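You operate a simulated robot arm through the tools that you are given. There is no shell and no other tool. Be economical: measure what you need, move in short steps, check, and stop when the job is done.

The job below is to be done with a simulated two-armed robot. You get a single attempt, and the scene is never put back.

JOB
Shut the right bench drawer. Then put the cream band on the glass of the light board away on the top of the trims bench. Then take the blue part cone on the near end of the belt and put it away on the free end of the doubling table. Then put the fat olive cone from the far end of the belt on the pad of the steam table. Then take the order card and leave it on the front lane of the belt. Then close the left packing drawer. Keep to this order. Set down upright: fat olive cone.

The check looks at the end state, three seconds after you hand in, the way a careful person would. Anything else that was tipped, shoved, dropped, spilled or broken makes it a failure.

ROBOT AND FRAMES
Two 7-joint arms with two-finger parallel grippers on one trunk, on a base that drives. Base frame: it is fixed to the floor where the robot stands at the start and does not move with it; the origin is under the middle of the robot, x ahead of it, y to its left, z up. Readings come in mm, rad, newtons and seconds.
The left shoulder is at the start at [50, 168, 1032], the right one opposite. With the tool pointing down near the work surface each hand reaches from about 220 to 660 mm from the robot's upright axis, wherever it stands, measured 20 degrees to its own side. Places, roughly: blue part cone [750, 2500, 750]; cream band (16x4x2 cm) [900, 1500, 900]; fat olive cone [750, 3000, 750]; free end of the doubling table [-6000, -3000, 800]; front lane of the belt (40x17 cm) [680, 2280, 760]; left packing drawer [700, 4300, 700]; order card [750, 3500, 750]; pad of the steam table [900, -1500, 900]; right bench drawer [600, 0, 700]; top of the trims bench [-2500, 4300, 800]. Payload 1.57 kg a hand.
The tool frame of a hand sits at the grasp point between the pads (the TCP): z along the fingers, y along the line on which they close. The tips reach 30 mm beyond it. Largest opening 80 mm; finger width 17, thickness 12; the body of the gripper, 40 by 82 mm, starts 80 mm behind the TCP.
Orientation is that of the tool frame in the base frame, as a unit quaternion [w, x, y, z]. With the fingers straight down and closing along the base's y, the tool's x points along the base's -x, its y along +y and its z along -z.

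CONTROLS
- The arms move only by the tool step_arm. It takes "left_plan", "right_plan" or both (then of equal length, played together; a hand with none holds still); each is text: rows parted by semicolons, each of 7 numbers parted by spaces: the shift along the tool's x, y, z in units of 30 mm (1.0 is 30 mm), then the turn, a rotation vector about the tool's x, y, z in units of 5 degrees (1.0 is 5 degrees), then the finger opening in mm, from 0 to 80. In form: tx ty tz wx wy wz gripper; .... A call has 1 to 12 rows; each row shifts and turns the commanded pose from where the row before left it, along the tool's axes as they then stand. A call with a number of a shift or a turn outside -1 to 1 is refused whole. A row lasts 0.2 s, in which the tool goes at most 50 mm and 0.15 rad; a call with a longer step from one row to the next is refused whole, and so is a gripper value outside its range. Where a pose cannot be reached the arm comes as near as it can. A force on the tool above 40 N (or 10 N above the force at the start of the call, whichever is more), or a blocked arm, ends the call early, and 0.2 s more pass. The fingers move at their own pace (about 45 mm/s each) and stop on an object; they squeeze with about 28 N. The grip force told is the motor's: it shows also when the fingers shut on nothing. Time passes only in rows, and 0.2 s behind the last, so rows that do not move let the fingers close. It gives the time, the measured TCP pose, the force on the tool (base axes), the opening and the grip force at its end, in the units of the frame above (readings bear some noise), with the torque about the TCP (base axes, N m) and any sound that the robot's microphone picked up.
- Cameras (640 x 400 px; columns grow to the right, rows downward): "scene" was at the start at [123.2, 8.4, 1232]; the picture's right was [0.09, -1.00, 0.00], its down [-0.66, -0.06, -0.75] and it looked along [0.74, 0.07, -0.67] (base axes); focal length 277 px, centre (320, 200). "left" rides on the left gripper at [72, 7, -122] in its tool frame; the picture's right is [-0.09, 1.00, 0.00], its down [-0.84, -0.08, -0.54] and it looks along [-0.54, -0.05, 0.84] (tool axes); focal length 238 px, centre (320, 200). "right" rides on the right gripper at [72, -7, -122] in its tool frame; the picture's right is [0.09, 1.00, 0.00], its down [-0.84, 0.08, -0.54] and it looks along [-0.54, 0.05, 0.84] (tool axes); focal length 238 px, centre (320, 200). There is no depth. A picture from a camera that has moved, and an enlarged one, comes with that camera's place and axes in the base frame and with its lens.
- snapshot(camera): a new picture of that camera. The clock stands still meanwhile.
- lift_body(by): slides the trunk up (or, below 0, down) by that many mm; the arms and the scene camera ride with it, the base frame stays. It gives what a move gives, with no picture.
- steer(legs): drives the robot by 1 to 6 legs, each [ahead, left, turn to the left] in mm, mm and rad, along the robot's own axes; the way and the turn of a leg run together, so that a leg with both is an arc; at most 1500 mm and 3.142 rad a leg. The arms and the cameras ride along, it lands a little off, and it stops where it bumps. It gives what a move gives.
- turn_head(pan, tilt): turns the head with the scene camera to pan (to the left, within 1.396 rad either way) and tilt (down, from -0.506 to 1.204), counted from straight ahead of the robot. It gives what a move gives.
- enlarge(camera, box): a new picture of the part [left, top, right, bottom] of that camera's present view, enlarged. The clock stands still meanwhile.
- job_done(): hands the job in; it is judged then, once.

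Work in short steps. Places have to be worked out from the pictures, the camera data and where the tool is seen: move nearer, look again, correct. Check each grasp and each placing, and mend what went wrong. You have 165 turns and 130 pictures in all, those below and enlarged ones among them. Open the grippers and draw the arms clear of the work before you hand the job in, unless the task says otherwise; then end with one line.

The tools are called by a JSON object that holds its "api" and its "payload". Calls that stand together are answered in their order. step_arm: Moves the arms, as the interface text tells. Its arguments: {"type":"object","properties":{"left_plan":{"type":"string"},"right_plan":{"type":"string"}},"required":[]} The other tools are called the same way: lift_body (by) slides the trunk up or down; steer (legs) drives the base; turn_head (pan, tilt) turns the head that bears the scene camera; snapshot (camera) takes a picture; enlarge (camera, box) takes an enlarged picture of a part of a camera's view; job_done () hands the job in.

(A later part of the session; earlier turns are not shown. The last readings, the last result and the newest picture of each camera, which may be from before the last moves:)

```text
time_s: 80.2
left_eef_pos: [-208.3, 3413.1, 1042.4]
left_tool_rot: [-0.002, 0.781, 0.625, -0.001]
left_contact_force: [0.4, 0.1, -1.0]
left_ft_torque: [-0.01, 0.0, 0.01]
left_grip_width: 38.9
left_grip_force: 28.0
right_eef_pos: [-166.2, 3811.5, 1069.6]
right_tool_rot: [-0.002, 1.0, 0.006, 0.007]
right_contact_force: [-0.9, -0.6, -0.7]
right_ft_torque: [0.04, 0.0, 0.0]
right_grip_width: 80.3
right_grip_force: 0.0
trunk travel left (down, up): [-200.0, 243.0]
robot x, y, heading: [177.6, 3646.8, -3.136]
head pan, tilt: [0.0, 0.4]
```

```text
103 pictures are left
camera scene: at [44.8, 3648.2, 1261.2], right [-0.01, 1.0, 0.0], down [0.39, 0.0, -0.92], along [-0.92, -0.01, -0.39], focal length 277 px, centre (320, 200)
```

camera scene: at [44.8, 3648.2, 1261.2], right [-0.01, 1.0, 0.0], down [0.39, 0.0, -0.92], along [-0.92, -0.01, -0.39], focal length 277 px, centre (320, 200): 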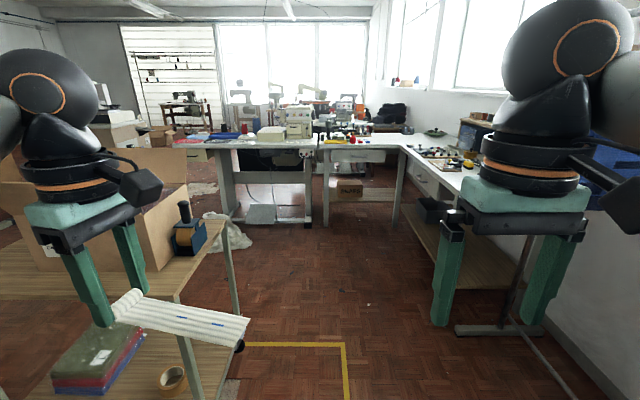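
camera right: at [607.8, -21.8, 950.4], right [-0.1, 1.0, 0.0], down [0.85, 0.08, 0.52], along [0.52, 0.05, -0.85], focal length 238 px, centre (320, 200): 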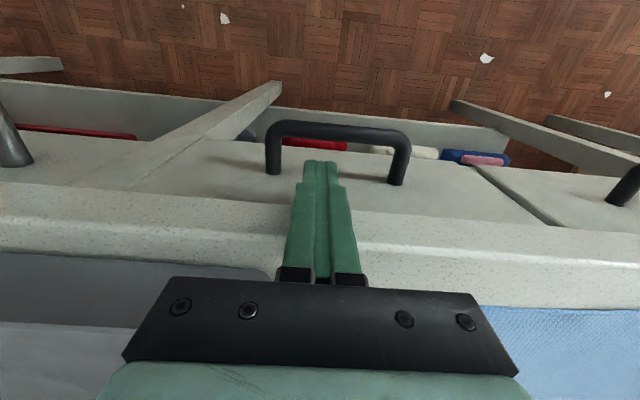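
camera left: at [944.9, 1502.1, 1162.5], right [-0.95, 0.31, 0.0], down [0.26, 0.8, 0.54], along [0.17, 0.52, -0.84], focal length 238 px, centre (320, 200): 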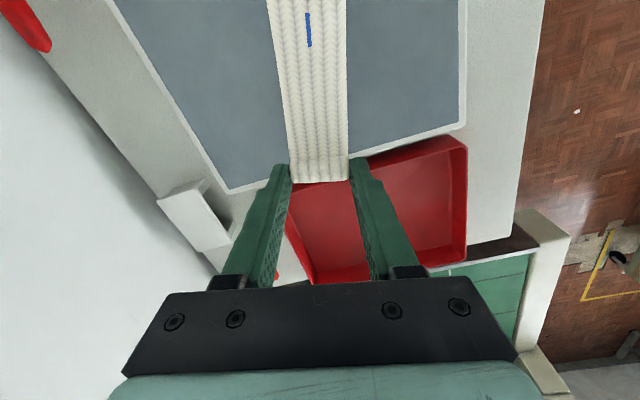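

I want to check the left elbow against the box on the trolley before driving ahead, so I'll pan left.

{"api": "turn_head", "payload": {"pan": 0.9, "tilt": 0.5}}

{"api": "snapshot", "payload": {"camera": "scene"}}

{"api": "turn_head", "payload": {"pan": -0.7, "tilt": 0.4}}

{"api": "snapshot", "payload": {"camera": "scene"}}

```text
time_s: 81.4
left_eef_pos: [-208.7, 3413.2, 1042.7]
left_tool_rot: [-0.002, 0.781, 0.624, -0.002]
left_contact_force: [0.1, -0.4, -0.7]
left_ft_torque: [0.01, 0.01, 0.0]
left_grip_width: 38.5
left_grip_force: 27.7
right_eef_pos: [-165.5, 3810.3, 1069.4]
right_tool_rot: [-0.001, 1.0, 0.006, 0.007]
right_contact_force: [0.3, -0.1, -0.2]
right_ft_torque: [0.01, -0.04, 0.01]
right_grip_width: 80.0
right_grip_force: 0.0
trunk travel left (down, up): [-200.0, 243.0]
robot x, y, heading: [176.9, 3649.4, -3.135]
head pan, tilt: [0.901, 0.499]
```

```text
102 pictures are left
camera scene: at [81.3, 3577.2, 1252.1], right [-0.79, 0.62, 0.0], down [0.3, 0.38, -0.88], along [-0.54, -0.69, -0.48], focal length 277 px, centre (320, 200)
```

scene: 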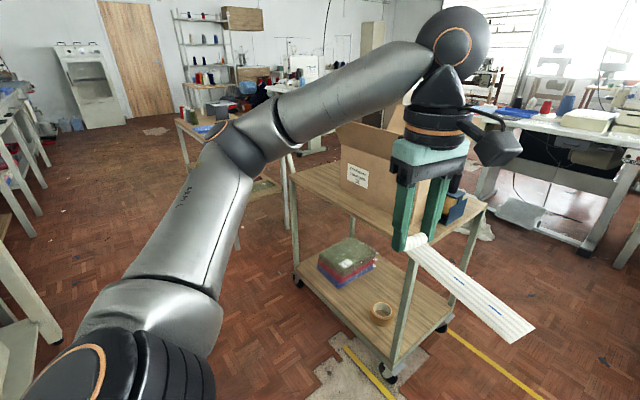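

```text
time_s: 83.1
left_eef_pos: [-207.9, 3412.3, 1043.2]
left_tool_rot: [-0.002, 0.781, 0.624, -0.001]
left_contact_force: [0.6, -0.5, -0.3]
left_ft_torque: [-0.01, -0.02, 0.01]
left_grip_width: 38.7
left_grip_force: 28.4
right_eef_pos: [-166.1, 3810.9, 1069.4]
right_tool_rot: [-0.002, 1.0, 0.006, 0.008]
right_contact_force: [0.6, 0.5, -0.1]
right_ft_torque: [0.0, -0.03, -0.01]
right_grip_width: 80.0
right_grip_force: 0.0
trunk travel left (down, up): [-200.0, 243.0]
robot x, y, heading: [178.2, 3646.7, -3.142]
head pan, tilt: [-0.7, 0.4]
```

```text
101 pictures are left
camera scene: at [66.3, 3708.0, 1261.2], right [0.64, 0.77, 0.0], down [0.3, -0.25, -0.92], along [-0.71, 0.59, -0.39], focal length 277 px, centre (320, 200)
```

scene: 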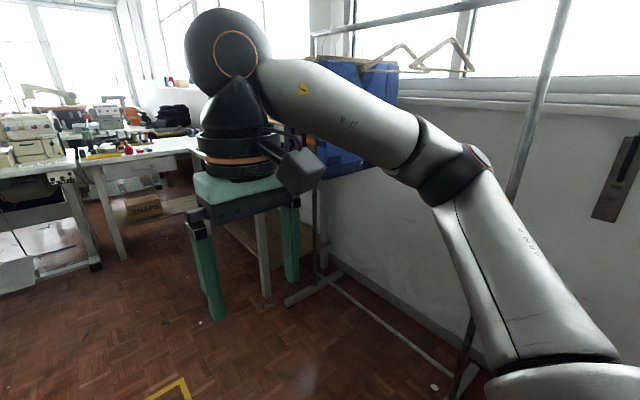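

The left elbow is at about y 3200 and the box edge at about 3250; on the other side, the clothes reach to about y 4247 against the right elbow at 4077. Shifting 70 mm to the right centres me, then I'll drive ahead 1000 mm.

{"api": "steer", "payload": {"legs": [[0, -70, 0], [1000, 0, 0]]}}

{"api": "turn_head", "payload": {"pan": -0.35, "tilt": 0.35}}

{"api": "snapshot", "payload": {"camera": "scene"}}

```text
time_s: 89.2
left_eef_pos: [-1218.5, 3462.8, 1043.4]
left_tool_rot: [-0.002, 0.775, 0.632, -0.001]
left_contact_force: [-0.4, 0.0, 0.4]
left_ft_torque: [-0.04, 0.0, 0.01]
left_grip_width: 38.7
left_grip_force: 28.3
right_eef_pos: [-1182.8, 3862.2, 1069.8]
right_tool_rot: [-0.002, 1.0, 0.015, 0.008]
right_contact_force: [0.1, -0.6, 0.0]
right_ft_torque: [-0.01, 0.03, 0.0]
right_grip_width: 80.2
right_grip_force: 0.1
trunk travel left (down, up): [-200.0, 243.0]
robot x, y, heading: [-834.8, 3704.4, -3.12]
head pan, tilt: [-0.7, 0.4]
```

```text
time_s: 90.1
left_eef_pos: [-1217.3, 3462.6, 1044.0]
left_tool_rot: [-0.001, 0.776, 0.631, -0.002]
left_contact_force: [0.1, -0.3, 0.1]
left_ft_torque: [0.03, -0.03, 0.01]
left_grip_width: 38.6
left_grip_force: 27.9
right_eef_pos: [-1182.2, 3861.9, 1069.0]
right_tool_rot: [-0.002, 1.0, 0.014, 0.009]
right_contact_force: [-0.3, -0.6, 0.5]
right_ft_torque: [0.03, 0.02, -0.01]
right_grip_width: 80.3
right_grip_force: 0.0
trunk travel left (down, up): [-200.0, 243.0]
robot x, y, heading: [-834.6, 3707.8, -3.118]
head pan, tilt: [-0.351, 0.351]
```

```text
100 pictures are left
camera scene: at [-963.8, 3734.8, 1265.8], right [0.32, 0.95, 0.0], down [0.33, -0.11, -0.94], along [-0.89, 0.3, -0.34], focal length 277 px, centre (320, 200)
```

scene: 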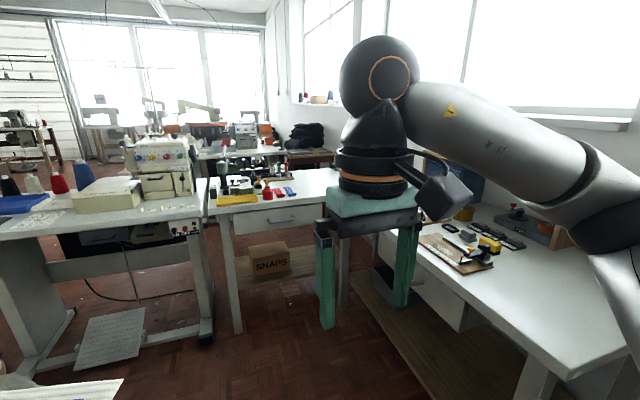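

The middle bench (SNAPS box under it, zips and spools on top) matches the given trims bench place. Its front edge is at about x=-2180 and there seems to be free space right of its items. I'll drive nearer.

{"api": "steer", "payload": {"legs": [[700, 0, 0], [0, -210, 0], [0, 0, -0.2]]}}

{"api": "turn_head", "payload": {"pan": 0, "tilt": 0.6}}

{"api": "snapshot", "payload": {"camera": "scene"}}

```text
time_s: 96.7
left_eef_pos: [-1945.8, 3743.2, 1043.4]
left_tool_rot: [-0.001, 0.836, 0.549, -0.001]
left_contact_force: [-0.1, 0.0, 1.1]
left_ft_torque: [0.0, 0.03, -0.01]
left_grip_width: 38.4
left_grip_force: 28.2
right_eef_pos: [-1830.9, 4125.7, 1068.9]
right_tool_rot: [-0.001, 0.996, -0.086, 0.008]
right_contact_force: [-0.4, -0.8, 0.2]
right_ft_torque: [-0.02, 0.03, -0.01]
right_grip_width: 80.0
right_grip_force: 0.1
trunk travel left (down, up): [-200.0, 243.0]
robot x, y, heading: [-1521.8, 3902.6, 2.96]
head pan, tilt: [-0.351, 0.351]
```

```text
time_s: 97.5
left_eef_pos: [-1946.3, 3743.1, 1043.0]
left_tool_rot: [-0.002, 0.836, 0.549, -0.002]
left_contact_force: [0.8, -0.1, 0.5]
left_ft_torque: [0.01, 0.0, 0.0]
left_grip_width: 38.8
left_grip_force: 27.4
right_eef_pos: [-1831.3, 4125.5, 1069.1]
right_tool_rot: [-0.001, 0.996, -0.087, 0.008]
right_contact_force: [-0.2, 0.3, -0.1]
right_ft_torque: [0.0, 0.03, -0.01]
right_grip_width: 80.3
right_grip_force: 0.0
trunk travel left (down, up): [-200.0, 243.0]
robot x, y, heading: [-1524.9, 3903.7, 2.964]
head pan, tilt: [0.0, 0.6]
```

```text
99 pictures are left
camera scene: at [-1649.3, 3926.3, 1243.0], right [0.18, 0.98, 0.0], down [0.56, -0.1, -0.83], along [-0.81, 0.15, -0.56], focal length 277 px, centre (320, 200)
```

scene: 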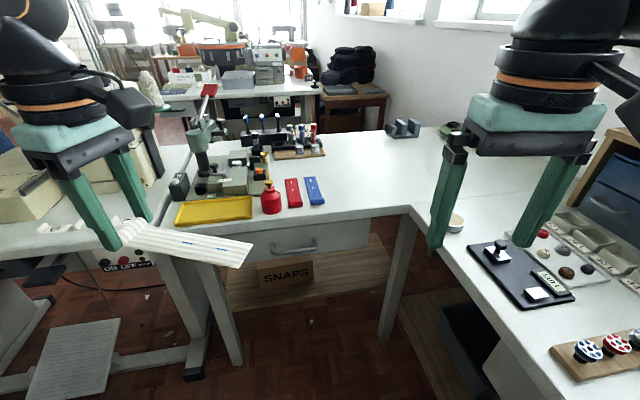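

There is clear bench top around [-2350, 4120], z≈830. I'll turn slightly right, drive ahead, and look again.

{"api": "steer", "payload": {"legs": [[0, 0, -0.15], [270, 35, 0]]}}

{"api": "snapshot", "payload": {"camera": "scene"}}

{"api": "snapshot", "payload": {"camera": "left"}}

```text
time_s: 100.0
left_eef_pos: [-2224.8, 3860.1, 1043.8]
left_tool_rot: [-0.002, 0.875, 0.485, -0.001]
left_contact_force: [0.5, -0.5, 0.0]
left_ft_torque: [0.0, -0.03, 0.05]
left_grip_width: 38.6
left_grip_force: 28.4
right_eef_pos: [-2054.8, 4221.2, 1069.1]
right_tool_rot: [-0.001, 0.987, -0.161, 0.008]
right_contact_force: [-0.8, -0.4, 0.3]
right_ft_torque: [0.0, -0.01, 0.0]
right_grip_width: 79.8
right_grip_force: 0.1
trunk travel left (down, up): [-200.0, 243.0]
robot x, y, heading: [-1782.6, 3954.5, 2.81]
head pan, tilt: [0.0, 0.6]
```

```text
98 pictures are left
camera scene: at [-1904.8, 3996.5, 1242.9], right [0.32, 0.95, 0.0], down [0.53, -0.18, -0.82], along [-0.78, 0.27, -0.57], focal length 277 px, centre (320, 200)
```

scene: 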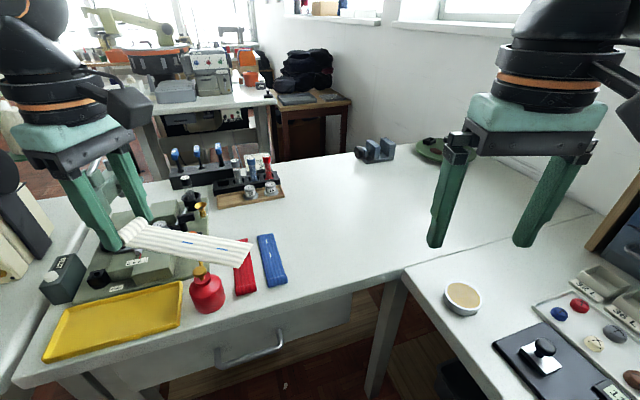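

```text
97 pictures are left
camera left: at [-2181.1, 3916.8, 1164.0], right [0.8, -0.6, -0.01], down [-0.51, -0.67, 0.54], along [-0.33, -0.43, -0.84], focal length 238 px, centre (320, 200)
```

left: 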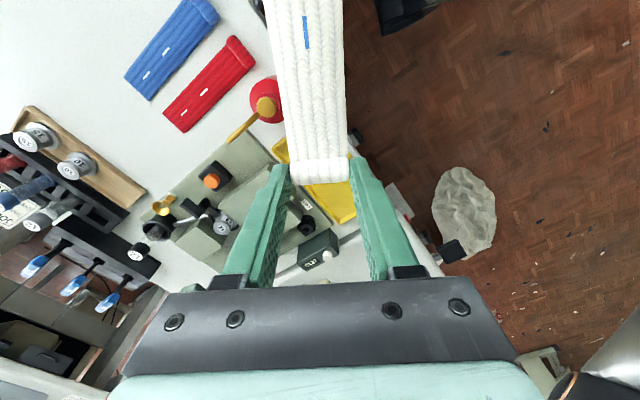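

The bench top is at z≈795, with free space right of the blue zip (which is at [-2329, 4030]). I'll drive 60 mm closer and move the left hand to about [-2370, 4150] at height.

{"api": "steer", "payload": {"legs": [[60, 0, 0]]}}

{"api": "step_arm", "payload": {"left_plan": "0.76 -0.9 0 0 0 0 20; 0.76 -0.9 0 0 0 0 20; 0.76 -0.9 0 0 0 0 20; 0.76 -0.9 0 0 0 0 20; 0.76 -0.9 0 0 0 0 20; 0.76 -0.9 0 0 0 0 20; 0.76 -0.9 0 0 0 0 20; 0.76 -0.9 0 0 0 0 20; 0 0 0 0 0 0 20", "right_plan": "1 0 0 0 0 0 80; 1 0 0 0 0 0 80; 1 0 0 0 0 0 80; 0 0 0 0 0 0 80; 0 0 0 0 0 0 80; 0 0 0 0 0 0 80; 0 0 0 0 0 0 80; 0 0 0 0 0 0 80; 0 0 0 0 0 0 80"}}

{"api": "snapshot", "payload": {"camera": "left"}}

```text
time_s: 101.0
left_eef_pos: [-2280.3, 3879.0, 1044.4]
left_tool_rot: [-0.002, 0.874, 0.486, -0.001]
left_contact_force: [0.5, -0.4, -0.7]
left_ft_torque: [0.01, -0.01, -0.02]
left_grip_width: 38.8
left_grip_force: 28.2
right_eef_pos: [-2108.7, 4240.2, 1068.7]
right_tool_rot: [0.0, 0.987, -0.16, 0.008]
right_contact_force: [0.0, 1.6, -0.1]
right_ft_torque: [0.01, -0.04, -0.02]
right_grip_width: 80.2
right_grip_force: 0.1
trunk travel left (down, up): [-200.0, 243.0]
robot x, y, heading: [-1839.1, 3973.9, 2.807]
head pan, tilt: [0.0, 0.6]
```

```text
time_s: 103.0
left_eef_pos: [-2359.8, 4131.3, 1040.5]
left_tool_rot: [-0.003, 0.874, 0.485, -0.003]
left_contact_force: [0.7, 0.8, 0.0]
left_ft_torque: [-0.01, 0.05, -0.02]
left_grip_width: 38.6
left_grip_force: 28.0
left hand out of reach, approached as far as the arm can: row 8
right_eef_pos: [-2023.6, 4212.7, 1070.3]
right_tool_rot: [-0.001, 0.987, -0.159, 0.007]
right_contact_force: [0.4, 0.0, 0.0]
right_ft_torque: [0.0, 0.01, 0.01]
right_grip_width: 79.8
right_grip_force: 0.0
trunk travel left (down, up): [-200.0, 243.0]
robot x, y, heading: [-1839.5, 3972.2, 2.812]
head pan, tilt: [0.0, 0.6]
```

```text
96 pictures are left
camera left: at [-2315.7, 4188.8, 1161.2], right [0.8, -0.61, -0.01], down [-0.51, -0.67, 0.54], along [-0.33, -0.43, -0.84], focal length 238 px, centre (320, 200)
```

left: 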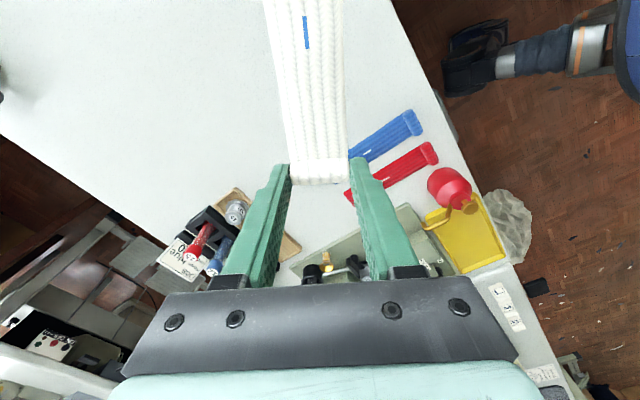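

The area under the strip is clear and about 100 mm from the zips. I'll nudge ahead 30 mm to stay within reach, then lower.

{"api": "steer", "payload": {"legs": [[30, 0, 0]]}}

{"api": "step_arm", "payload": {"left_plan": "0.5 0.3 0 0 0 0 20; 0 0 1 0 0 0 20; 0 0 1 0 0 0 20; 0 0 1 0 0 0 20; 0 0 1 0 0 0 20; 0 0 1 0 0 0 20; 0 0 0.7 0 0 0 20; 0 0 0.4 0 0 0 20; 0 0 0 0 0 0 20"}}

{"api": "snapshot", "payload": {"camera": "scene"}}

{"api": "snapshot", "payload": {"camera": "left"}}

```text
time_s: 103.9
left_eef_pos: [-2388.3, 4140.4, 1039.6]
left_tool_rot: [-0.003, 0.874, 0.485, -0.001]
left_contact_force: [0.3, -0.3, 0.7]
left_ft_torque: [0.02, -0.01, 0.01]
left_grip_width: 38.7
left_grip_force: 28.2
right_eef_pos: [-2052.7, 4221.0, 1069.2]
right_tool_rot: [-0.001, 0.987, -0.16, 0.008]
right_contact_force: [-0.5, -0.1, 0.3]
right_ft_torque: [0.0, -0.01, -0.04]
right_grip_width: 80.1
right_grip_force: 0.0
trunk travel left (down, up): [-200.0, 243.0]
robot x, y, heading: [-1868.0, 3980.9, 2.812]
head pan, tilt: [0.0, 0.6]
```

```text
time_s: 105.9
left_eef_pos: [-2374.0, 4148.7, 856.1]
left_tool_rot: [-0.002, 0.874, 0.485, -0.001]
left_contact_force: [0.0, 0.1, -1.3]
left_ft_torque: [-0.01, 0.04, 0.0]
left_grip_width: 38.7
left_grip_force: 28.2
right_eef_pos: [-2051.6, 4221.4, 1069.8]
right_tool_rot: [-0.001, 0.987, -0.161, 0.008]
right_contact_force: [-0.6, 0.2, 0.0]
right_ft_torque: [-0.01, 0.04, 0.01]
right_grip_width: 79.8
right_grip_force: 0.0
trunk travel left (down, up): [-200.0, 243.0]
robot x, y, heading: [-1866.4, 3985.2, 2.812]
head pan, tilt: [0.0, 0.6]
```

```text
95 pictures are left
camera scene: at [-1988.7, 4025.2, 1243.0], right [0.32, 0.95, 0.0], down [0.53, -0.18, -0.83], along [-0.78, 0.27, -0.56], focal length 277 px, centre (320, 200)
```

scene: 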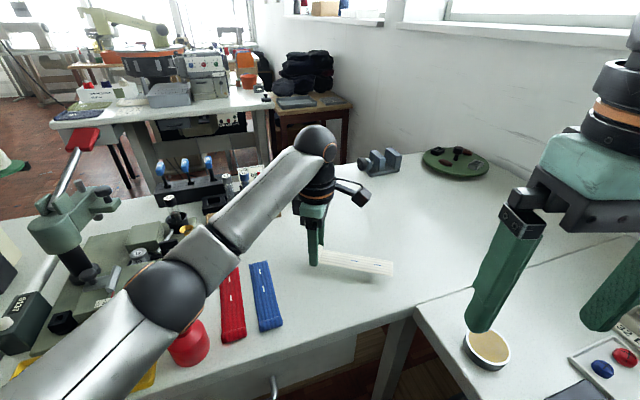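

```text
94 pictures are left
camera left: at [-2330.2, 4207.0, 977.1], right [0.8, -0.6, -0.01], down [-0.5, -0.67, 0.54], along [-0.33, -0.43, -0.84], focal length 238 px, centre (320, 200)
```

left: 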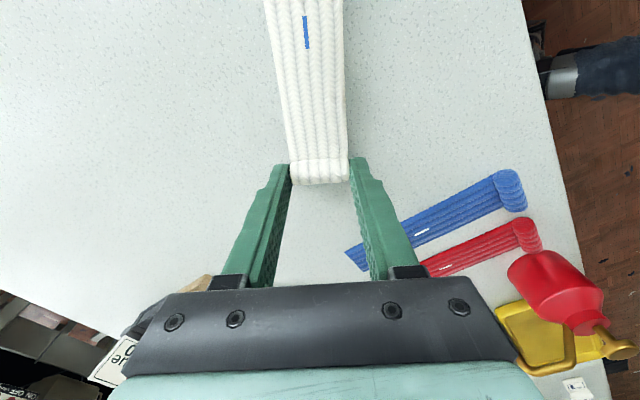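

The left elbow looks close to the red bottle, so I'll check before going lower.

{"api": "enlarge", "payload": {"camera": "scene", "box": [80, 220, 300, 400]}}

```text
2.22 times, centred on (190, 310) of scene
camera zoom: at [-1988.7, 4025.2, 1243.0], right [0.32, 0.95, 0.0], down [0.53, -0.18, -0.83], along [-0.78, 0.27, -0.56], focal length 615 px, centre (609, -44)
```

zoom: 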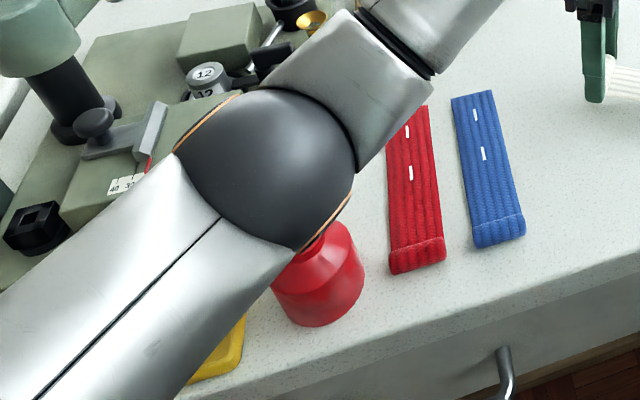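

The elbow is right above the bottle's spout. I'll raise the trunk 150 mm, which lifts the elbow, then lower the hand again.

{"api": "lift_body", "payload": {"by": 150}}

{"api": "step_arm", "payload": {"left_plan": "0 0 1 0 0 0 20; 0 0 1 0 0 0 20; 0 0 1 0 0 0 20; 0 0 1 0 0 0 20; 0 0 1 0 0 0 20; 0 0 0 0 0 0 20"}}

{"api": "snapshot", "payload": {"camera": "scene"}}

```text
time_s: 107.6
left_eef_pos: [-2374.8, 4149.2, 1007.2]
left_tool_rot: [-0.001, 0.874, 0.486, -0.001]
left_contact_force: [0.1, -0.6, -1.1]
left_ft_torque: [-0.01, 0.03, -0.01]
left_grip_width: 38.6
left_grip_force: 28.2
right_eef_pos: [-2052.1, 4220.9, 1219.3]
right_tool_rot: [0.0, 0.987, -0.161, 0.007]
right_contact_force: [-0.4, -0.4, -1.0]
right_ft_torque: [0.0, 0.02, -0.01]
right_grip_width: 80.0
right_grip_force: 0.1
trunk travel left (down, up): [-350.0, 93.0]
robot x, y, heading: [-1862.4, 3983.5, 2.807]
head pan, tilt: [0.0, 0.6]
```

```text
time_s: 109.0
left_eef_pos: [-2372.9, 4152.7, 856.9]
left_tool_rot: [-0.002, 0.875, 0.485, -0.001]
left_contact_force: [0.0, 0.1, 0.2]
left_ft_torque: [0.01, 0.0, -0.01]
left_grip_width: 38.8
left_grip_force: 27.8
right_eef_pos: [-2051.6, 4221.7, 1219.5]
right_tool_rot: [0.0, 0.987, -0.161, 0.008]
right_contact_force: [0.1, 0.2, -0.2]
right_ft_torque: [0.0, 0.0, 0.02]
right_grip_width: 80.4
right_grip_force: 0.1
trunk travel left (down, up): [-350.0, 93.0]
robot x, y, heading: [-1866.7, 3982.5, 2.811]
head pan, tilt: [0.0, 0.6]
```

```text
92 pictures are left
camera scene: at [-1988.6, 4025.2, 1393.0], right [0.32, 0.95, 0.0], down [0.53, -0.18, -0.83], along [-0.78, 0.27, -0.56], focal length 277 px, centre (320, 200)
```

scene: 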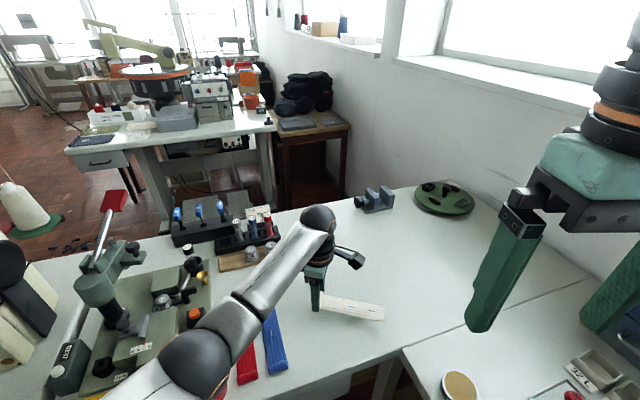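

The elbow rode up and the bottle still stands. I'll lower the last bit slowly.

{"api": "step_arm", "payload": {"left_plan": "0 0 0.4 0 0 0 20; 0 0 0.3 0 0 0 20; 0 0 0.1 0 0 0 20; 0 0 0 0 0 0 20"}}

{"api": "enlarge", "payload": {"camera": "scene", "box": [240, 220, 440, 345]}}

```text
time_s: 110.0
left_eef_pos: [-2373.2, 4151.5, 834.1]
left_tool_rot: [-0.003, 0.874, 0.486, -0.002]
left_contact_force: [-1.5, 0.3, 4.7]
left_ft_torque: [0.47, -0.37, -0.03]
left_grip_width: 38.5
left_grip_force: 27.5
right_eef_pos: [-2052.0, 4221.6, 1218.3]
right_tool_rot: [-0.001, 0.987, -0.161, 0.007]
right_contact_force: [-0.1, -0.1, 0.3]
right_ft_torque: [0.01, 0.0, -0.01]
right_grip_width: 80.2
right_grip_force: 0.0
trunk travel left (down, up): [-350.0, 93.0]
robot x, y, heading: [-1867.8, 3985.7, 2.81]
head pan, tilt: [0.0, 0.6]
```

```text
3.20 times, centred on (340, 282) of scene
camera zoom: at [-1988.4, 4025.0, 1393.1], right [0.32, 0.95, 0.0], down [0.53, -0.18, -0.83], along [-0.78, 0.27, -0.56], focal length 886 px, centre (256, -64)
```

zoom: 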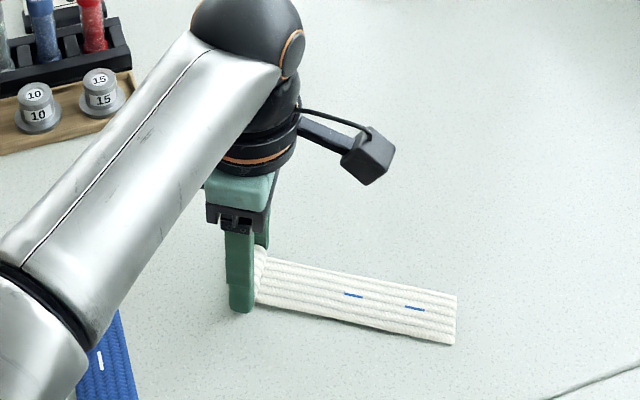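

The 4.7 N upward force and the torque show the strip touching the bench. I'll release and raise.

{"api": "step_arm", "payload": {"left_plan": "0 0 0 0 0 0 45; 0 0 0 0 0 0 60; 0 0 0 0 0 0 80; 0 0 0 0 0 0 80; 0 0 0 0 0 0 80; 0 0 -0.7 0 0 0 80; 0 0 -1 0 0 0 80; 0 0 -1 0 0 0 80; 0 0 -1 0 0 0 80; 0 0 -1 0 0 0 80; 0 0 -1 0 0 0 80"}}

{"api": "snapshot", "payload": {"camera": "left"}}

{"api": "snapshot", "payload": {"camera": "scene"}}

```text
time_s: 112.4
left_eef_pos: [-2373.9, 4150.5, 1005.3]
left_tool_rot: [-0.002, 0.874, 0.486, -0.003]
left_contact_force: [0.4, 1.3, 0.7]
left_ft_torque: [-0.02, -0.03, -0.03]
left_grip_width: 79.9
left_grip_force: 0.0
right_eef_pos: [-2052.3, 4221.3, 1220.3]
right_tool_rot: [-0.001, 0.987, -0.16, 0.008]
right_contact_force: [0.2, 0.0, -0.4]
right_ft_torque: [0.0, 0.01, -0.01]
right_grip_width: 79.9
right_grip_force: 0.1
trunk travel left (down, up): [-350.0, 93.0]
robot x, y, heading: [-1868.1, 3976.5, 2.811]
head pan, tilt: [0.0, 0.6]
```

```text
90 pictures are left
camera left: at [-2329.3, 4207.5, 1126.3], right [0.8, -0.6, 0.0], down [-0.51, -0.67, 0.54], along [-0.33, -0.43, -0.84], focal length 238 px, centre (320, 200)
```

left: 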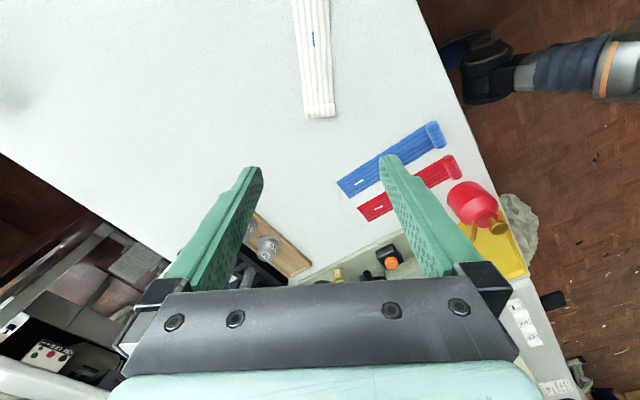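

```text
89 pictures are left
camera scene: at [-1988.4, 4025.2, 1393.0], right [0.32, 0.95, 0.0], down [0.53, -0.18, -0.83], along [-0.78, 0.27, -0.56], focal length 277 px, centre (320, 200)
```

scene: 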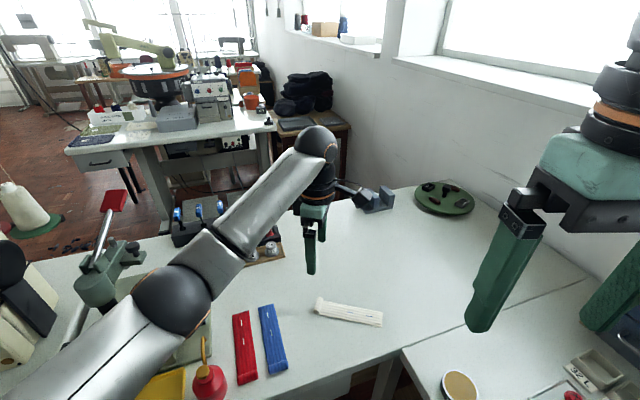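

The band lies on the trims bench with the zips and bottle undisturbed. I'll back off, tuck the left hand and turn its tool back.

{"api": "steer", "payload": {"legs": [[-480, 0, 0]]}}

{"api": "step_arm", "payload": {"left_plan": "0 0 0 0 0 1 80; 0 0 0 0 0 1 80; 0 0 0 0 0 1 80; 0 0 0 0 0 1 80; 0 0 0 0 0 1 80; 0 0 0 0 0 1 80; 0 0 0 0 0 1 80; 0 0 0 0 0 1 80; 0 0 0 0 0 1 80; 0 0 0 0 0 1 80; 0 0 0 0 0 1 80; 0 0 0 0 0 1 80"}}

{"api": "step_arm", "payload": {"left_plan": "0 0 0 0 0 1 80; 0 0 0 0 0 1 80; 0 0 0 0 0 1 80; 0 0 0 0 0 0.4 80; 1 1 0 0 0 0 80; 1 1 0 0 0 0 80; 1 1 0 0 0 0 80; 1 1 0 0 0 0 80; 1 1 0 0 0 0 80; 1 1 0 0 0 0 80; 0 1 0 0 0 0 80"}}

{"api": "snapshot", "payload": {"camera": "scene"}}

```text
time_s: 115.2
left_eef_pos: [-1935.4, 3997.8, 1005.7]
left_tool_rot: [-0.002, 0.872, 0.489, -0.001]
left_contact_force: [0.2, 1.1, -0.2]
left_ft_torque: [0.01, 0.02, -0.02]
left_grip_width: 79.8
left_grip_force: 0.1
right_eef_pos: [-1613.0, 4071.0, 1221.1]
right_tool_rot: [0.0, 0.988, -0.155, 0.007]
right_contact_force: [0.1, -0.4, -0.3]
right_ft_torque: [0.04, 0.02, -0.03]
right_grip_width: 80.1
right_grip_force: 0.1
trunk travel left (down, up): [-350.0, 93.0]
robot x, y, heading: [-1428.0, 3835.0, 2.82]
head pan, tilt: [0.0, 0.6]
```

```text
time_s: 117.8
left_eef_pos: [-1934.6, 3997.7, 1005.4]
left_tool_rot: [-0.001, 1.0, -0.014, -0.003]
left_contact_force: [0.2, 0.8, 0.1]
left_ft_torque: [0.0, -0.03, 0.0]
left_grip_width: 80.1
left_grip_force: 0.1
right_eef_pos: [-1613.3, 4070.3, 1220.7]
right_tool_rot: [0.0, 0.988, -0.155, 0.007]
right_contact_force: [0.3, 0.1, -0.3]
right_ft_torque: [0.0, 0.0, -0.02]
right_grip_width: 80.1
right_grip_force: 0.0
trunk travel left (down, up): [-350.0, 93.0]
robot x, y, heading: [-1426.8, 3832.2, 2.818]
head pan, tilt: [0.0, 0.6]
```

```text
time_s: 120.2
left_eef_pos: [-1832.2, 3738.7, 1002.9]
left_tool_rot: [-0.001, 0.987, -0.159, -0.002]
left_contact_force: [1.0, 0.4, -0.2]
left_ft_torque: [-0.02, -0.01, 0.01]
left_grip_width: 79.9
left_grip_force: 0.0
right_eef_pos: [-1615.7, 4070.6, 1219.8]
right_tool_rot: [-0.001, 0.988, -0.155, 0.008]
right_contact_force: [0.7, -0.1, -0.8]
right_ft_torque: [-0.04, 0.01, -0.01]
right_grip_width: 79.8
right_grip_force: 0.2
trunk travel left (down, up): [-350.0, 93.0]
robot x, y, heading: [-1430.3, 3835.0, 2.823]
head pan, tilt: [0.0, 0.6]
```

```text
88 pictures are left
camera scene: at [-1549.3, 3875.5, 1393.0], right [0.32, 0.95, 0.0], down [0.54, -0.18, -0.83], along [-0.78, 0.26, -0.56], focal length 277 px, centre (320, 200)
```

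scene: 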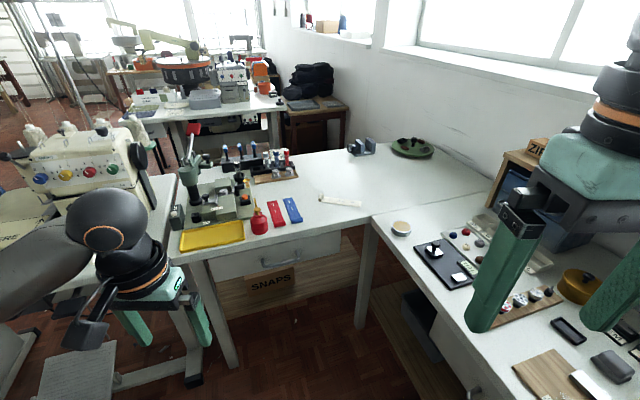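

I'll raise the left hand, then turn right in place to face +x.

{"api": "step_arm", "payload": {"left_plan": "1 0 -1 0 0 0 80; 0 0 -1 0 0 0 80; 0 0 -1 0 0 0 80"}}

{"api": "steer", "payload": {"legs": [[0, 100, 0], [0, 0, -2.8]]}}

{"api": "turn_head", "payload": {"pan": 0, "tilt": 0.45}}

{"api": "snapshot", "payload": {"camera": "scene"}}

```text
time_s: 121.0
left_eef_pos: [-1800.3, 3731.7, 1095.0]
left_tool_rot: [0.0, 0.987, -0.16, -0.003]
left_contact_force: [-1.0, -0.8, -0.2]
left_ft_torque: [0.0, -0.01, 0.04]
left_grip_width: 80.1
left_grip_force: 0.1
right_eef_pos: [-1613.0, 4071.1, 1219.0]
right_tool_rot: [0.0, 0.988, -0.155, 0.008]
right_contact_force: [-0.1, -0.7, 0.0]
right_ft_torque: [0.02, -0.03, 0.02]
right_grip_width: 80.3
right_grip_force: 0.2
trunk travel left (down, up): [-350.0, 93.0]
robot x, y, heading: [-1424.8, 3833.8, 2.826]
head pan, tilt: [0.0, 0.6]
```

```text
time_s: 129.1
left_eef_pos: [-1145.3, 3968.2, 1096.2]
left_tool_rot: [0.003, -0.022, 1.0, 0.0]
left_contact_force: [-0.4, -0.5, 1.1]
left_ft_torque: [0.0, 0.02, 0.01]
left_grip_width: 79.8
left_grip_force: 0.0
right_eef_pos: [-1199.9, 3582.3, 1219.9]
right_tool_rot: [-0.006, -0.026, 1.0, -0.002]
right_contact_force: [-0.4, 0.0, -0.5]
right_ft_torque: [-0.02, -0.03, 0.02]
right_grip_width: 79.9
right_grip_force: 0.1
trunk travel left (down, up): [-350.0, 93.0]
robot x, y, heading: [-1460.3, 3735.7, 0.045]
head pan, tilt: [0.0, 0.6]
```

```text
time_s: 129.8
left_eef_pos: [-1145.7, 3967.3, 1095.3]
left_tool_rot: [0.002, -0.022, 1.0, 0.0]
left_contact_force: [0.4, 0.4, -1.4]
left_ft_torque: [0.01, -0.03, 0.02]
left_grip_width: 79.9
left_grip_force: 0.1
right_eef_pos: [-1201.1, 3584.2, 1219.9]
right_tool_rot: [-0.007, -0.027, 1.0, -0.001]
right_contact_force: [-0.1, -0.6, -0.1]
right_ft_torque: [-0.02, 0.0, -0.01]
right_grip_width: 80.1
right_grip_force: 0.1
trunk travel left (down, up): [-350.0, 93.0]
robot x, y, heading: [-1458.4, 3738.0, 0.043]
head pan, tilt: [0.0, 0.45]
```

```text
87 pictures are left
camera scene: at [-1327.6, 3744.0, 1406.5], right [0.04, -1.0, 0.0], down [-0.44, -0.02, -0.9], along [0.9, 0.04, -0.44], focal length 277 px, centre (320, 200)
```

scene: 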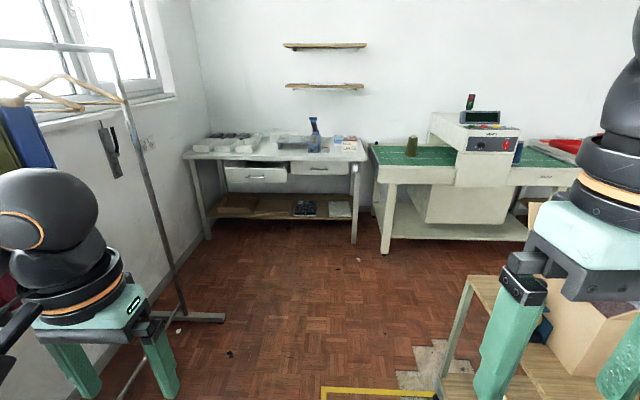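

I'm facing +x with the packing bench ahead left and the belt ahead right. I'll straighten up, stay near y≈3690 between the rack and trolley, and drive to x≈100.

{"api": "steer", "payload": {"legs": [[0, -45, -0.045], [1450, 0, 0]]}}

{"api": "turn_head", "payload": {"pan": -0.6, "tilt": 0.55}}

{"api": "snapshot", "payload": {"camera": "scene"}}

```text
time_s: 137.6
left_eef_pos: [293.4, 3911.1, 1093.9]
left_tool_rot: [0.004, -0.001, 1.0, 0.0]
left_contact_force: [0.5, 0.0, 0.2]
left_ft_torque: [-0.01, 0.0, -0.01]
left_grip_width: 80.0
left_grip_force: 0.1
right_eef_pos: [223.6, 3527.8, 1219.3]
right_tool_rot: [-0.007, -0.005, 1.0, -0.002]
right_contact_force: [-0.1, 0.2, 0.4]
right_ft_torque: [-0.04, 0.05, 0.01]
right_grip_width: 80.2
right_grip_force: 0.1
trunk travel left (down, up): [-350.0, 93.0]
robot x, y, heading: [-26.7, 3694.3, 0.003]
head pan, tilt: [0.0, 0.45]
```

```text
time_s: 138.6
left_eef_pos: [293.6, 3911.4, 1094.6]
left_tool_rot: [0.003, -0.001, 1.0, 0.0]
left_contact_force: [-0.4, -0.5, -0.2]
left_ft_torque: [0.03, 0.0, 0.0]
left_grip_width: 80.1
left_grip_force: 0.1
right_eef_pos: [223.0, 3527.6, 1220.6]
right_tool_rot: [-0.007, -0.005, 1.0, -0.002]
right_contact_force: [-0.1, -0.1, -0.2]
right_ft_torque: [-0.01, 0.01, 0.01]
right_grip_width: 80.0
right_grip_force: 0.1
trunk travel left (down, up): [-350.0, 93.0]
robot x, y, heading: [-27.8, 3692.6, 0.002]
head pan, tilt: [-0.6, 0.55]
```

```text
86 pictures are left
camera scene: at [84.5, 3644.0, 1397.5], right [-0.56, -0.83, 0.0], down [-0.43, 0.29, -0.85], along [0.71, -0.48, -0.52], focal length 277 px, centre (320, 200)
```

scene: 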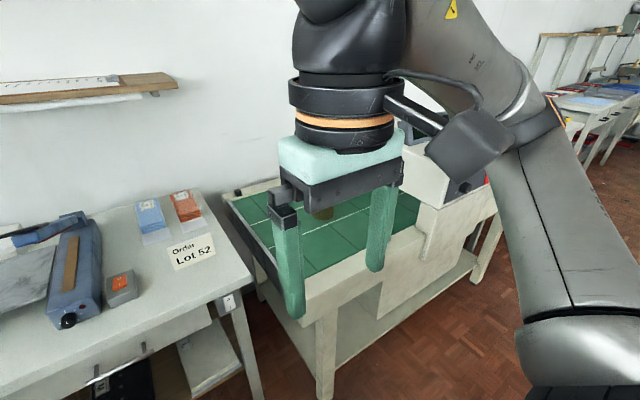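

The order card "Lot 52" is on the packing bench. Now I'll strafe right to the near end of the belt and look for the blue cone.

{"api": "steer", "payload": {"legs": [[0, -1080, 0]]}}

{"api": "turn_head", "payload": {"pan": -0.1, "tilt": 0.6}}

{"api": "snapshot", "payload": {"camera": "scene"}}

```text
time_s: 148.4
left_eef_pos: [291.5, 2819.8, 1095.0]
left_tool_rot: [0.002, 0.006, 1.0, -0.001]
left_contact_force: [0.6, -0.6, 0.0]
left_ft_torque: [-0.02, 0.04, 0.01]
left_grip_width: 80.2
left_grip_force: 0.0
right_eef_pos: [216.2, 2439.0, 1220.6]
right_tool_rot: [-0.007, 0.003, 1.0, -0.002]
right_contact_force: [0.0, 1.0, -0.6]
right_ft_torque: [-0.02, -0.03, -0.05]
right_grip_width: 80.1
right_grip_force: 0.0
trunk travel left (down, up): [-350.0, 93.0]
robot x, y, heading: [-37.5, 2607.4, -0.011]
head pan, tilt: [-0.6, 0.55]
```

```text
time_s: 149.3
left_eef_pos: [291.2, 2820.6, 1094.9]
left_tool_rot: [0.003, 0.006, 1.0, 0.0]
left_contact_force: [0.1, -0.6, -0.6]
left_ft_torque: [-0.04, 0.0, 0.0]
left_grip_width: 80.1
left_grip_force: 0.0
right_eef_pos: [215.8, 2439.2, 1219.9]
right_tool_rot: [-0.008, 0.002, 1.0, -0.002]
right_contact_force: [-1.0, 0.7, -0.7]
right_ft_torque: [-0.01, 0.0, 0.0]
right_grip_width: 80.1
right_grip_force: 0.0
trunk travel left (down, up): [-350.0, 93.0]
robot x, y, heading: [-38.4, 2605.9, -0.011]
head pan, tilt: [-0.099, 0.6]
```

```text
85 pictures are left
camera scene: at [93.3, 2598.7, 1393.0], right [-0.11, -0.99, 0.0], down [-0.56, 0.06, -0.83], along [0.82, -0.09, -0.56], focal length 277 px, centre (320, 200)
```

scene: 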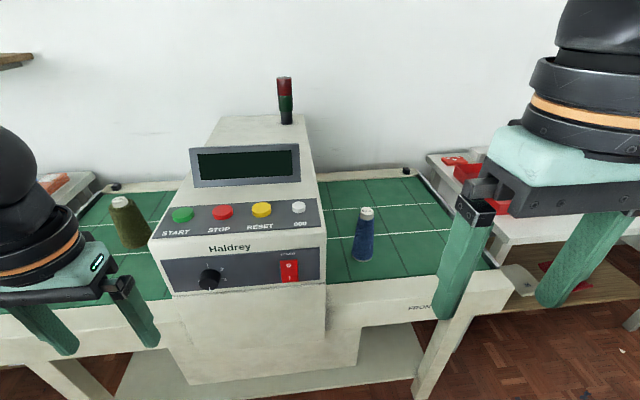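

The blue cone stands at about [690, 2405], with its top at roughly z 930. I'll lower the trunk 130 mm, drive ahead 160 mm, and look with the right camera.

{"api": "steer", "payload": {"legs": [[150, 0, 0.01]]}}

{"api": "lift_body", "payload": {"by": -130}}

{"api": "snapshot", "payload": {"camera": "right"}}

{"api": "snapshot", "payload": {"camera": "scene"}}

```text
time_s: 150.7
left_eef_pos: [438.9, 2823.1, 1095.0]
left_tool_rot: [0.003, 0.0, 1.0, 0.0]
left_contact_force: [-0.3, 0.1, -0.2]
left_ft_torque: [0.04, 0.02, 0.0]
left_grip_width: 80.0
left_grip_force: 0.0
right_eef_pos: [367.6, 2442.2, 1220.0]
right_tool_rot: [-0.008, -0.004, 1.0, -0.002]
right_contact_force: [0.1, -0.3, -0.5]
right_ft_torque: [-0.02, 0.06, 0.01]
right_grip_width: 80.0
right_grip_force: 0.1
trunk travel left (down, up): [-350.0, 93.0]
robot x, y, heading: [114.9, 2608.3, -0.0]
head pan, tilt: [-0.099, 0.6]
```

```text
time_s: 152.3
left_eef_pos: [439.1, 2824.5, 965.4]
left_tool_rot: [0.003, 0.001, 1.0, 0.0]
left_contact_force: [-0.4, 0.4, 0.1]
left_ft_torque: [0.03, 0.03, 0.01]
left_grip_width: 80.0
left_grip_force: 0.1
right_eef_pos: [366.6, 2440.5, 1090.3]
right_tool_rot: [-0.007, -0.003, 1.0, -0.002]
right_contact_force: [0.6, -0.8, 0.1]
right_ft_torque: [0.01, 0.01, -0.01]
right_grip_width: 79.9
right_grip_force: 0.1
trunk travel left (down, up): [-220.0, 223.0]
robot x, y, heading: [115.6, 2608.2, 0.007]
head pan, tilt: [-0.099, 0.6]
```

```text
84 pictures are left
camera right: at [297.0, 2434.3, 1213.8], right [-0.1, 1.0, 0.0], down [0.84, 0.09, 0.53], along [0.53, 0.05, -0.85], focal length 238 px, centre (320, 200)
```

right: 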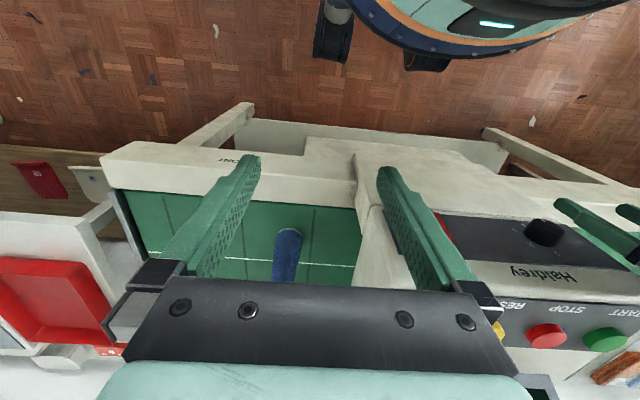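

```text
83 pictures are left
camera scene: at [242.3, 2599.2, 1263.1], right [-0.1, -0.99, 0.0], down [-0.56, 0.06, -0.83], along [0.82, -0.08, -0.56], focal length 277 px, centre (320, 200)
```

scene: 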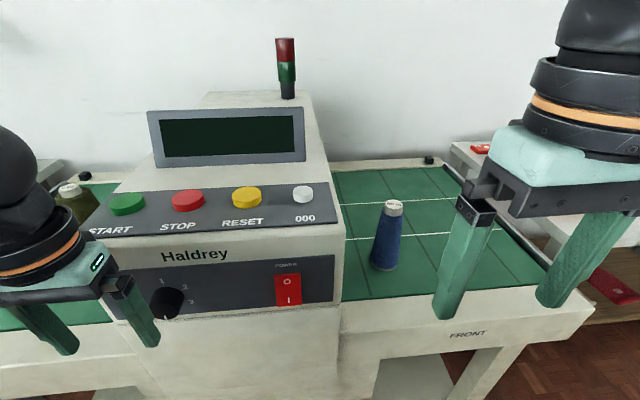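

Cone base is at about [705, 2395, 735], top at z≈919. I'll move the right hand above it at the current height and check alignment.

{"api": "step_arm", "payload": {"right_plan": "-1 -0.13 0 0 0 0 80; -1 -0.13 0 0 0 0 80; -1 -0.13 0 0 0 0 80; -1 -0.13 0 0 0 0 80; -1 -0.13 0 0 0 0 80; -1 -0.13 0 0 0 0 80; -1 -0.13 0 0 0 0 80; -1 -0.13 0 0 0 0 80; -1 -0.13 0 0 0 0 80; -1 -0.13 0 0 0 0 80; -1 -0.13 0 0 0 0 80; -0.2 0 1 0 0 0 80"}}

{"api": "snapshot", "payload": {"camera": "right"}}

{"api": "snapshot", "payload": {"camera": "scene"}}

```text
time_s: 154.9
left_eef_pos: [439.1, 2823.1, 964.6]
left_tool_rot: [0.002, 0.0, 1.0, 0.001]
left_contact_force: [0.3, 0.0, -0.2]
left_ft_torque: [0.01, 0.0, 0.0]
left_grip_width: 80.2
left_grip_force: 0.1
right_eef_pos: [691.1, 2401.7, 1054.8]
right_tool_rot: [-0.007, -0.003, 1.0, -0.002]
right_contact_force: [-0.7, 0.3, 0.2]
right_ft_torque: [-0.05, 0.02, 0.03]
right_grip_width: 79.9
right_grip_force: 0.1
right hand out of reach, approached as far as the arm can: row 11
trunk travel left (down, up): [-220.0, 223.0]
robot x, y, heading: [114.1, 2609.8, -0.003]
head pan, tilt: [-0.099, 0.6]
```

```text
82 pictures are left
camera right: at [621.9, 2395.0, 1178.1], right [-0.1, 0.99, 0.0], down [0.84, 0.09, 0.53], along [0.53, 0.05, -0.85], focal length 238 px, centre (320, 200)
```

right: 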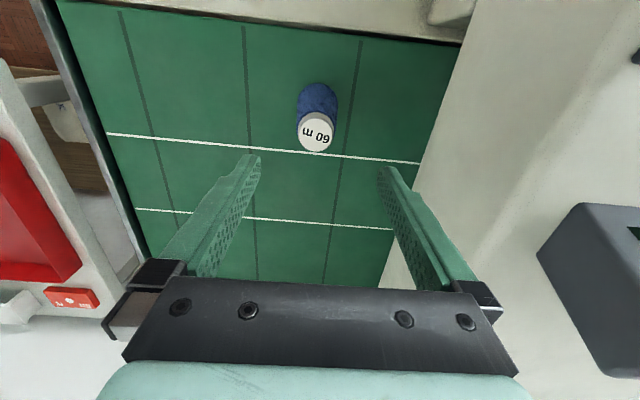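

```text
81 pictures are left
camera scene: at [242.7, 2599.3, 1263.0], right [-0.1, -0.99, 0.0], down [-0.56, 0.06, -0.82], along [0.82, -0.08, -0.57], focal length 277 px, centre (320, 200)
```

scene: 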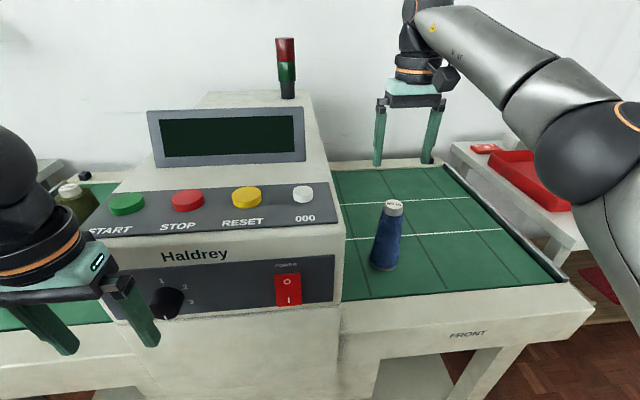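

The cone is at about [693, 2398], almost directly below the TCP. I'll descend to z≈850 and close.

{"api": "step_arm", "payload": {"right_plan": "0 -0.13 1 0 0 0 80; 0 0 1 0 0 0 80; 0 0 1 0 0 0 80; 0 0 1 0 0 0 80; 0 0 1 0 0 0 80; 0 0 1 0 0 0 80; 0 0 0.7 0 0 0 80; 0 0 0 0 0 0 80"}}

{"api": "snapshot", "payload": {"camera": "right"}}

{"api": "enlarge", "payload": {"camera": "scene", "box": [320, 120, 500, 300]}}

```text
time_s: 156.7
left_eef_pos: [438.8, 2824.5, 965.3]
left_tool_rot: [0.003, 0.001, 1.0, 0.0]
left_contact_force: [-0.1, -0.2, 0.0]
left_ft_torque: [-0.01, -0.01, -0.01]
left_grip_width: 80.3
left_grip_force: 0.0
right_eef_pos: [690.8, 2398.5, 855.2]
right_tool_rot: [-0.007, -0.004, 1.0, -0.002]
right_contact_force: [0.5, -1.0, -0.6]
right_ft_torque: [0.01, 0.01, -0.03]
right_grip_width: 80.3
right_grip_force: 0.1
trunk travel left (down, up): [-220.0, 223.0]
robot x, y, heading: [112.9, 2607.5, 0.002]
head pan, tilt: [-0.099, 0.6]
```

```text
80 pictures are left
camera right: at [620.5, 2390.8, 978.8], right [-0.1, 1.0, 0.0], down [0.84, 0.08, 0.53], along [0.53, 0.05, -0.85], focal length 238 px, centre (320, 200)
```

right: 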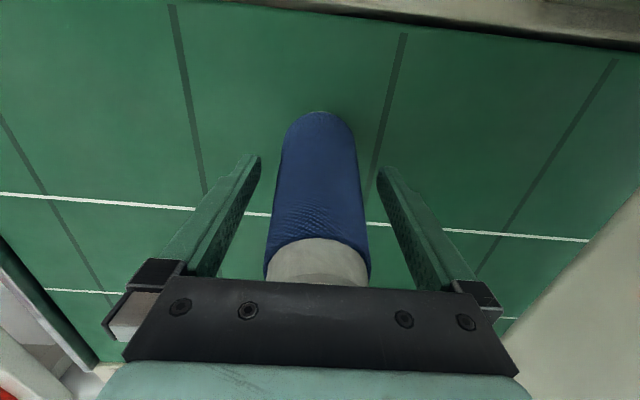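

```text
2.22 times, centred on (410, 210) of scene
camera zoom: at [242.3, 2599.2, 1263.0], right [-0.1, -0.99, 0.0], down [-0.56, 0.06, -0.83], along [0.82, -0.08, -0.56], focal length 615 px, centre (120, 178)
```

zoom: 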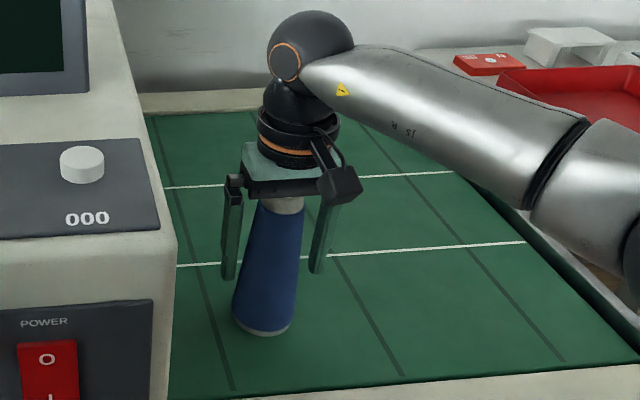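

The cone is between the fingers with its top just under the palm. I'll close.

{"api": "step_arm", "payload": {"right_plan": "0 0 0 0 0 0 40; 0 0 0 0 0 0 25; 0 0 0 0 0 0 25; 0 0 0 0 0 0 25; 0 0 0 0 0 0 25"}}

{"api": "step_arm", "payload": {"right_plan": "0 0 -0.3 0 0 0 15; 0 0 -0.7 0 0 0 15; 0 0 -1 0 0 0 15; 0 0 -1 0 0 0 15; 0 0 -1 0 0 0 15; 0 0 0 0 0 0 15"}}

{"api": "snapshot", "payload": {"camera": "scene"}}

```text
time_s: 157.9
left_eef_pos: [438.8, 2823.8, 964.8]
left_tool_rot: [0.002, 0.0, 1.0, 0.0]
left_contact_force: [-0.5, 0.0, 0.6]
left_ft_torque: [0.04, 0.0, 0.04]
left_grip_width: 80.2
left_grip_force: 0.1
right_eef_pos: [690.4, 2396.8, 855.4]
right_tool_rot: [-0.007, -0.004, 1.0, -0.003]
right_contact_force: [-0.1, -0.3, 0.0]
right_ft_torque: [0.01, 0.02, -0.02]
right_grip_width: 55.1
right_grip_force: 28.0
trunk travel left (down, up): [-220.0, 223.0]
robot x, y, heading: [114.8, 2607.2, 0.001]
head pan, tilt: [-0.099, 0.6]
```

```text
time_s: 159.3
left_eef_pos: [437.6, 2822.3, 964.5]
left_tool_rot: [0.002, 0.001, 1.0, 0.0]
left_contact_force: [0.0, 0.9, -0.2]
left_ft_torque: [0.01, -0.01, 0.03]
left_grip_width: 79.9
left_grip_force: 0.0
right_eef_pos: [691.9, 2397.6, 973.5]
right_tool_rot: [-0.006, -0.003, 1.0, -0.002]
right_contact_force: [0.3, 0.2, -0.2]
right_ft_torque: [0.0, -0.02, -0.02]
right_grip_width: 54.9
right_grip_force: 28.1
trunk travel left (down, up): [-220.0, 223.0]
robot x, y, heading: [115.9, 2607.1, -0.003]
head pan, tilt: [-0.099, 0.6]
```

```text
78 pictures are left
camera scene: at [242.4, 2599.2, 1263.0], right [-0.1, -0.99, 0.0], down [-0.56, 0.06, -0.83], along [0.82, -0.08, -0.56], focal length 277 px, centre (320, 200)
```

scene: 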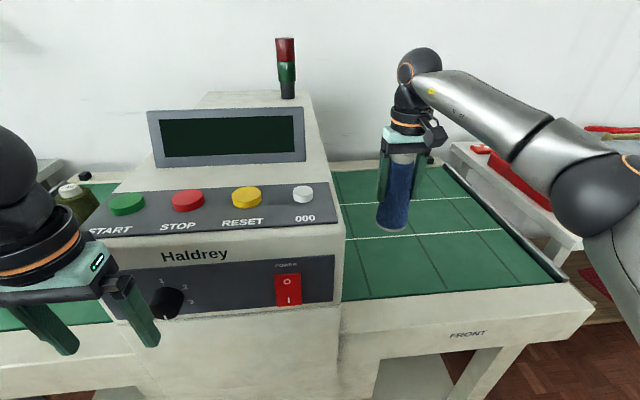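

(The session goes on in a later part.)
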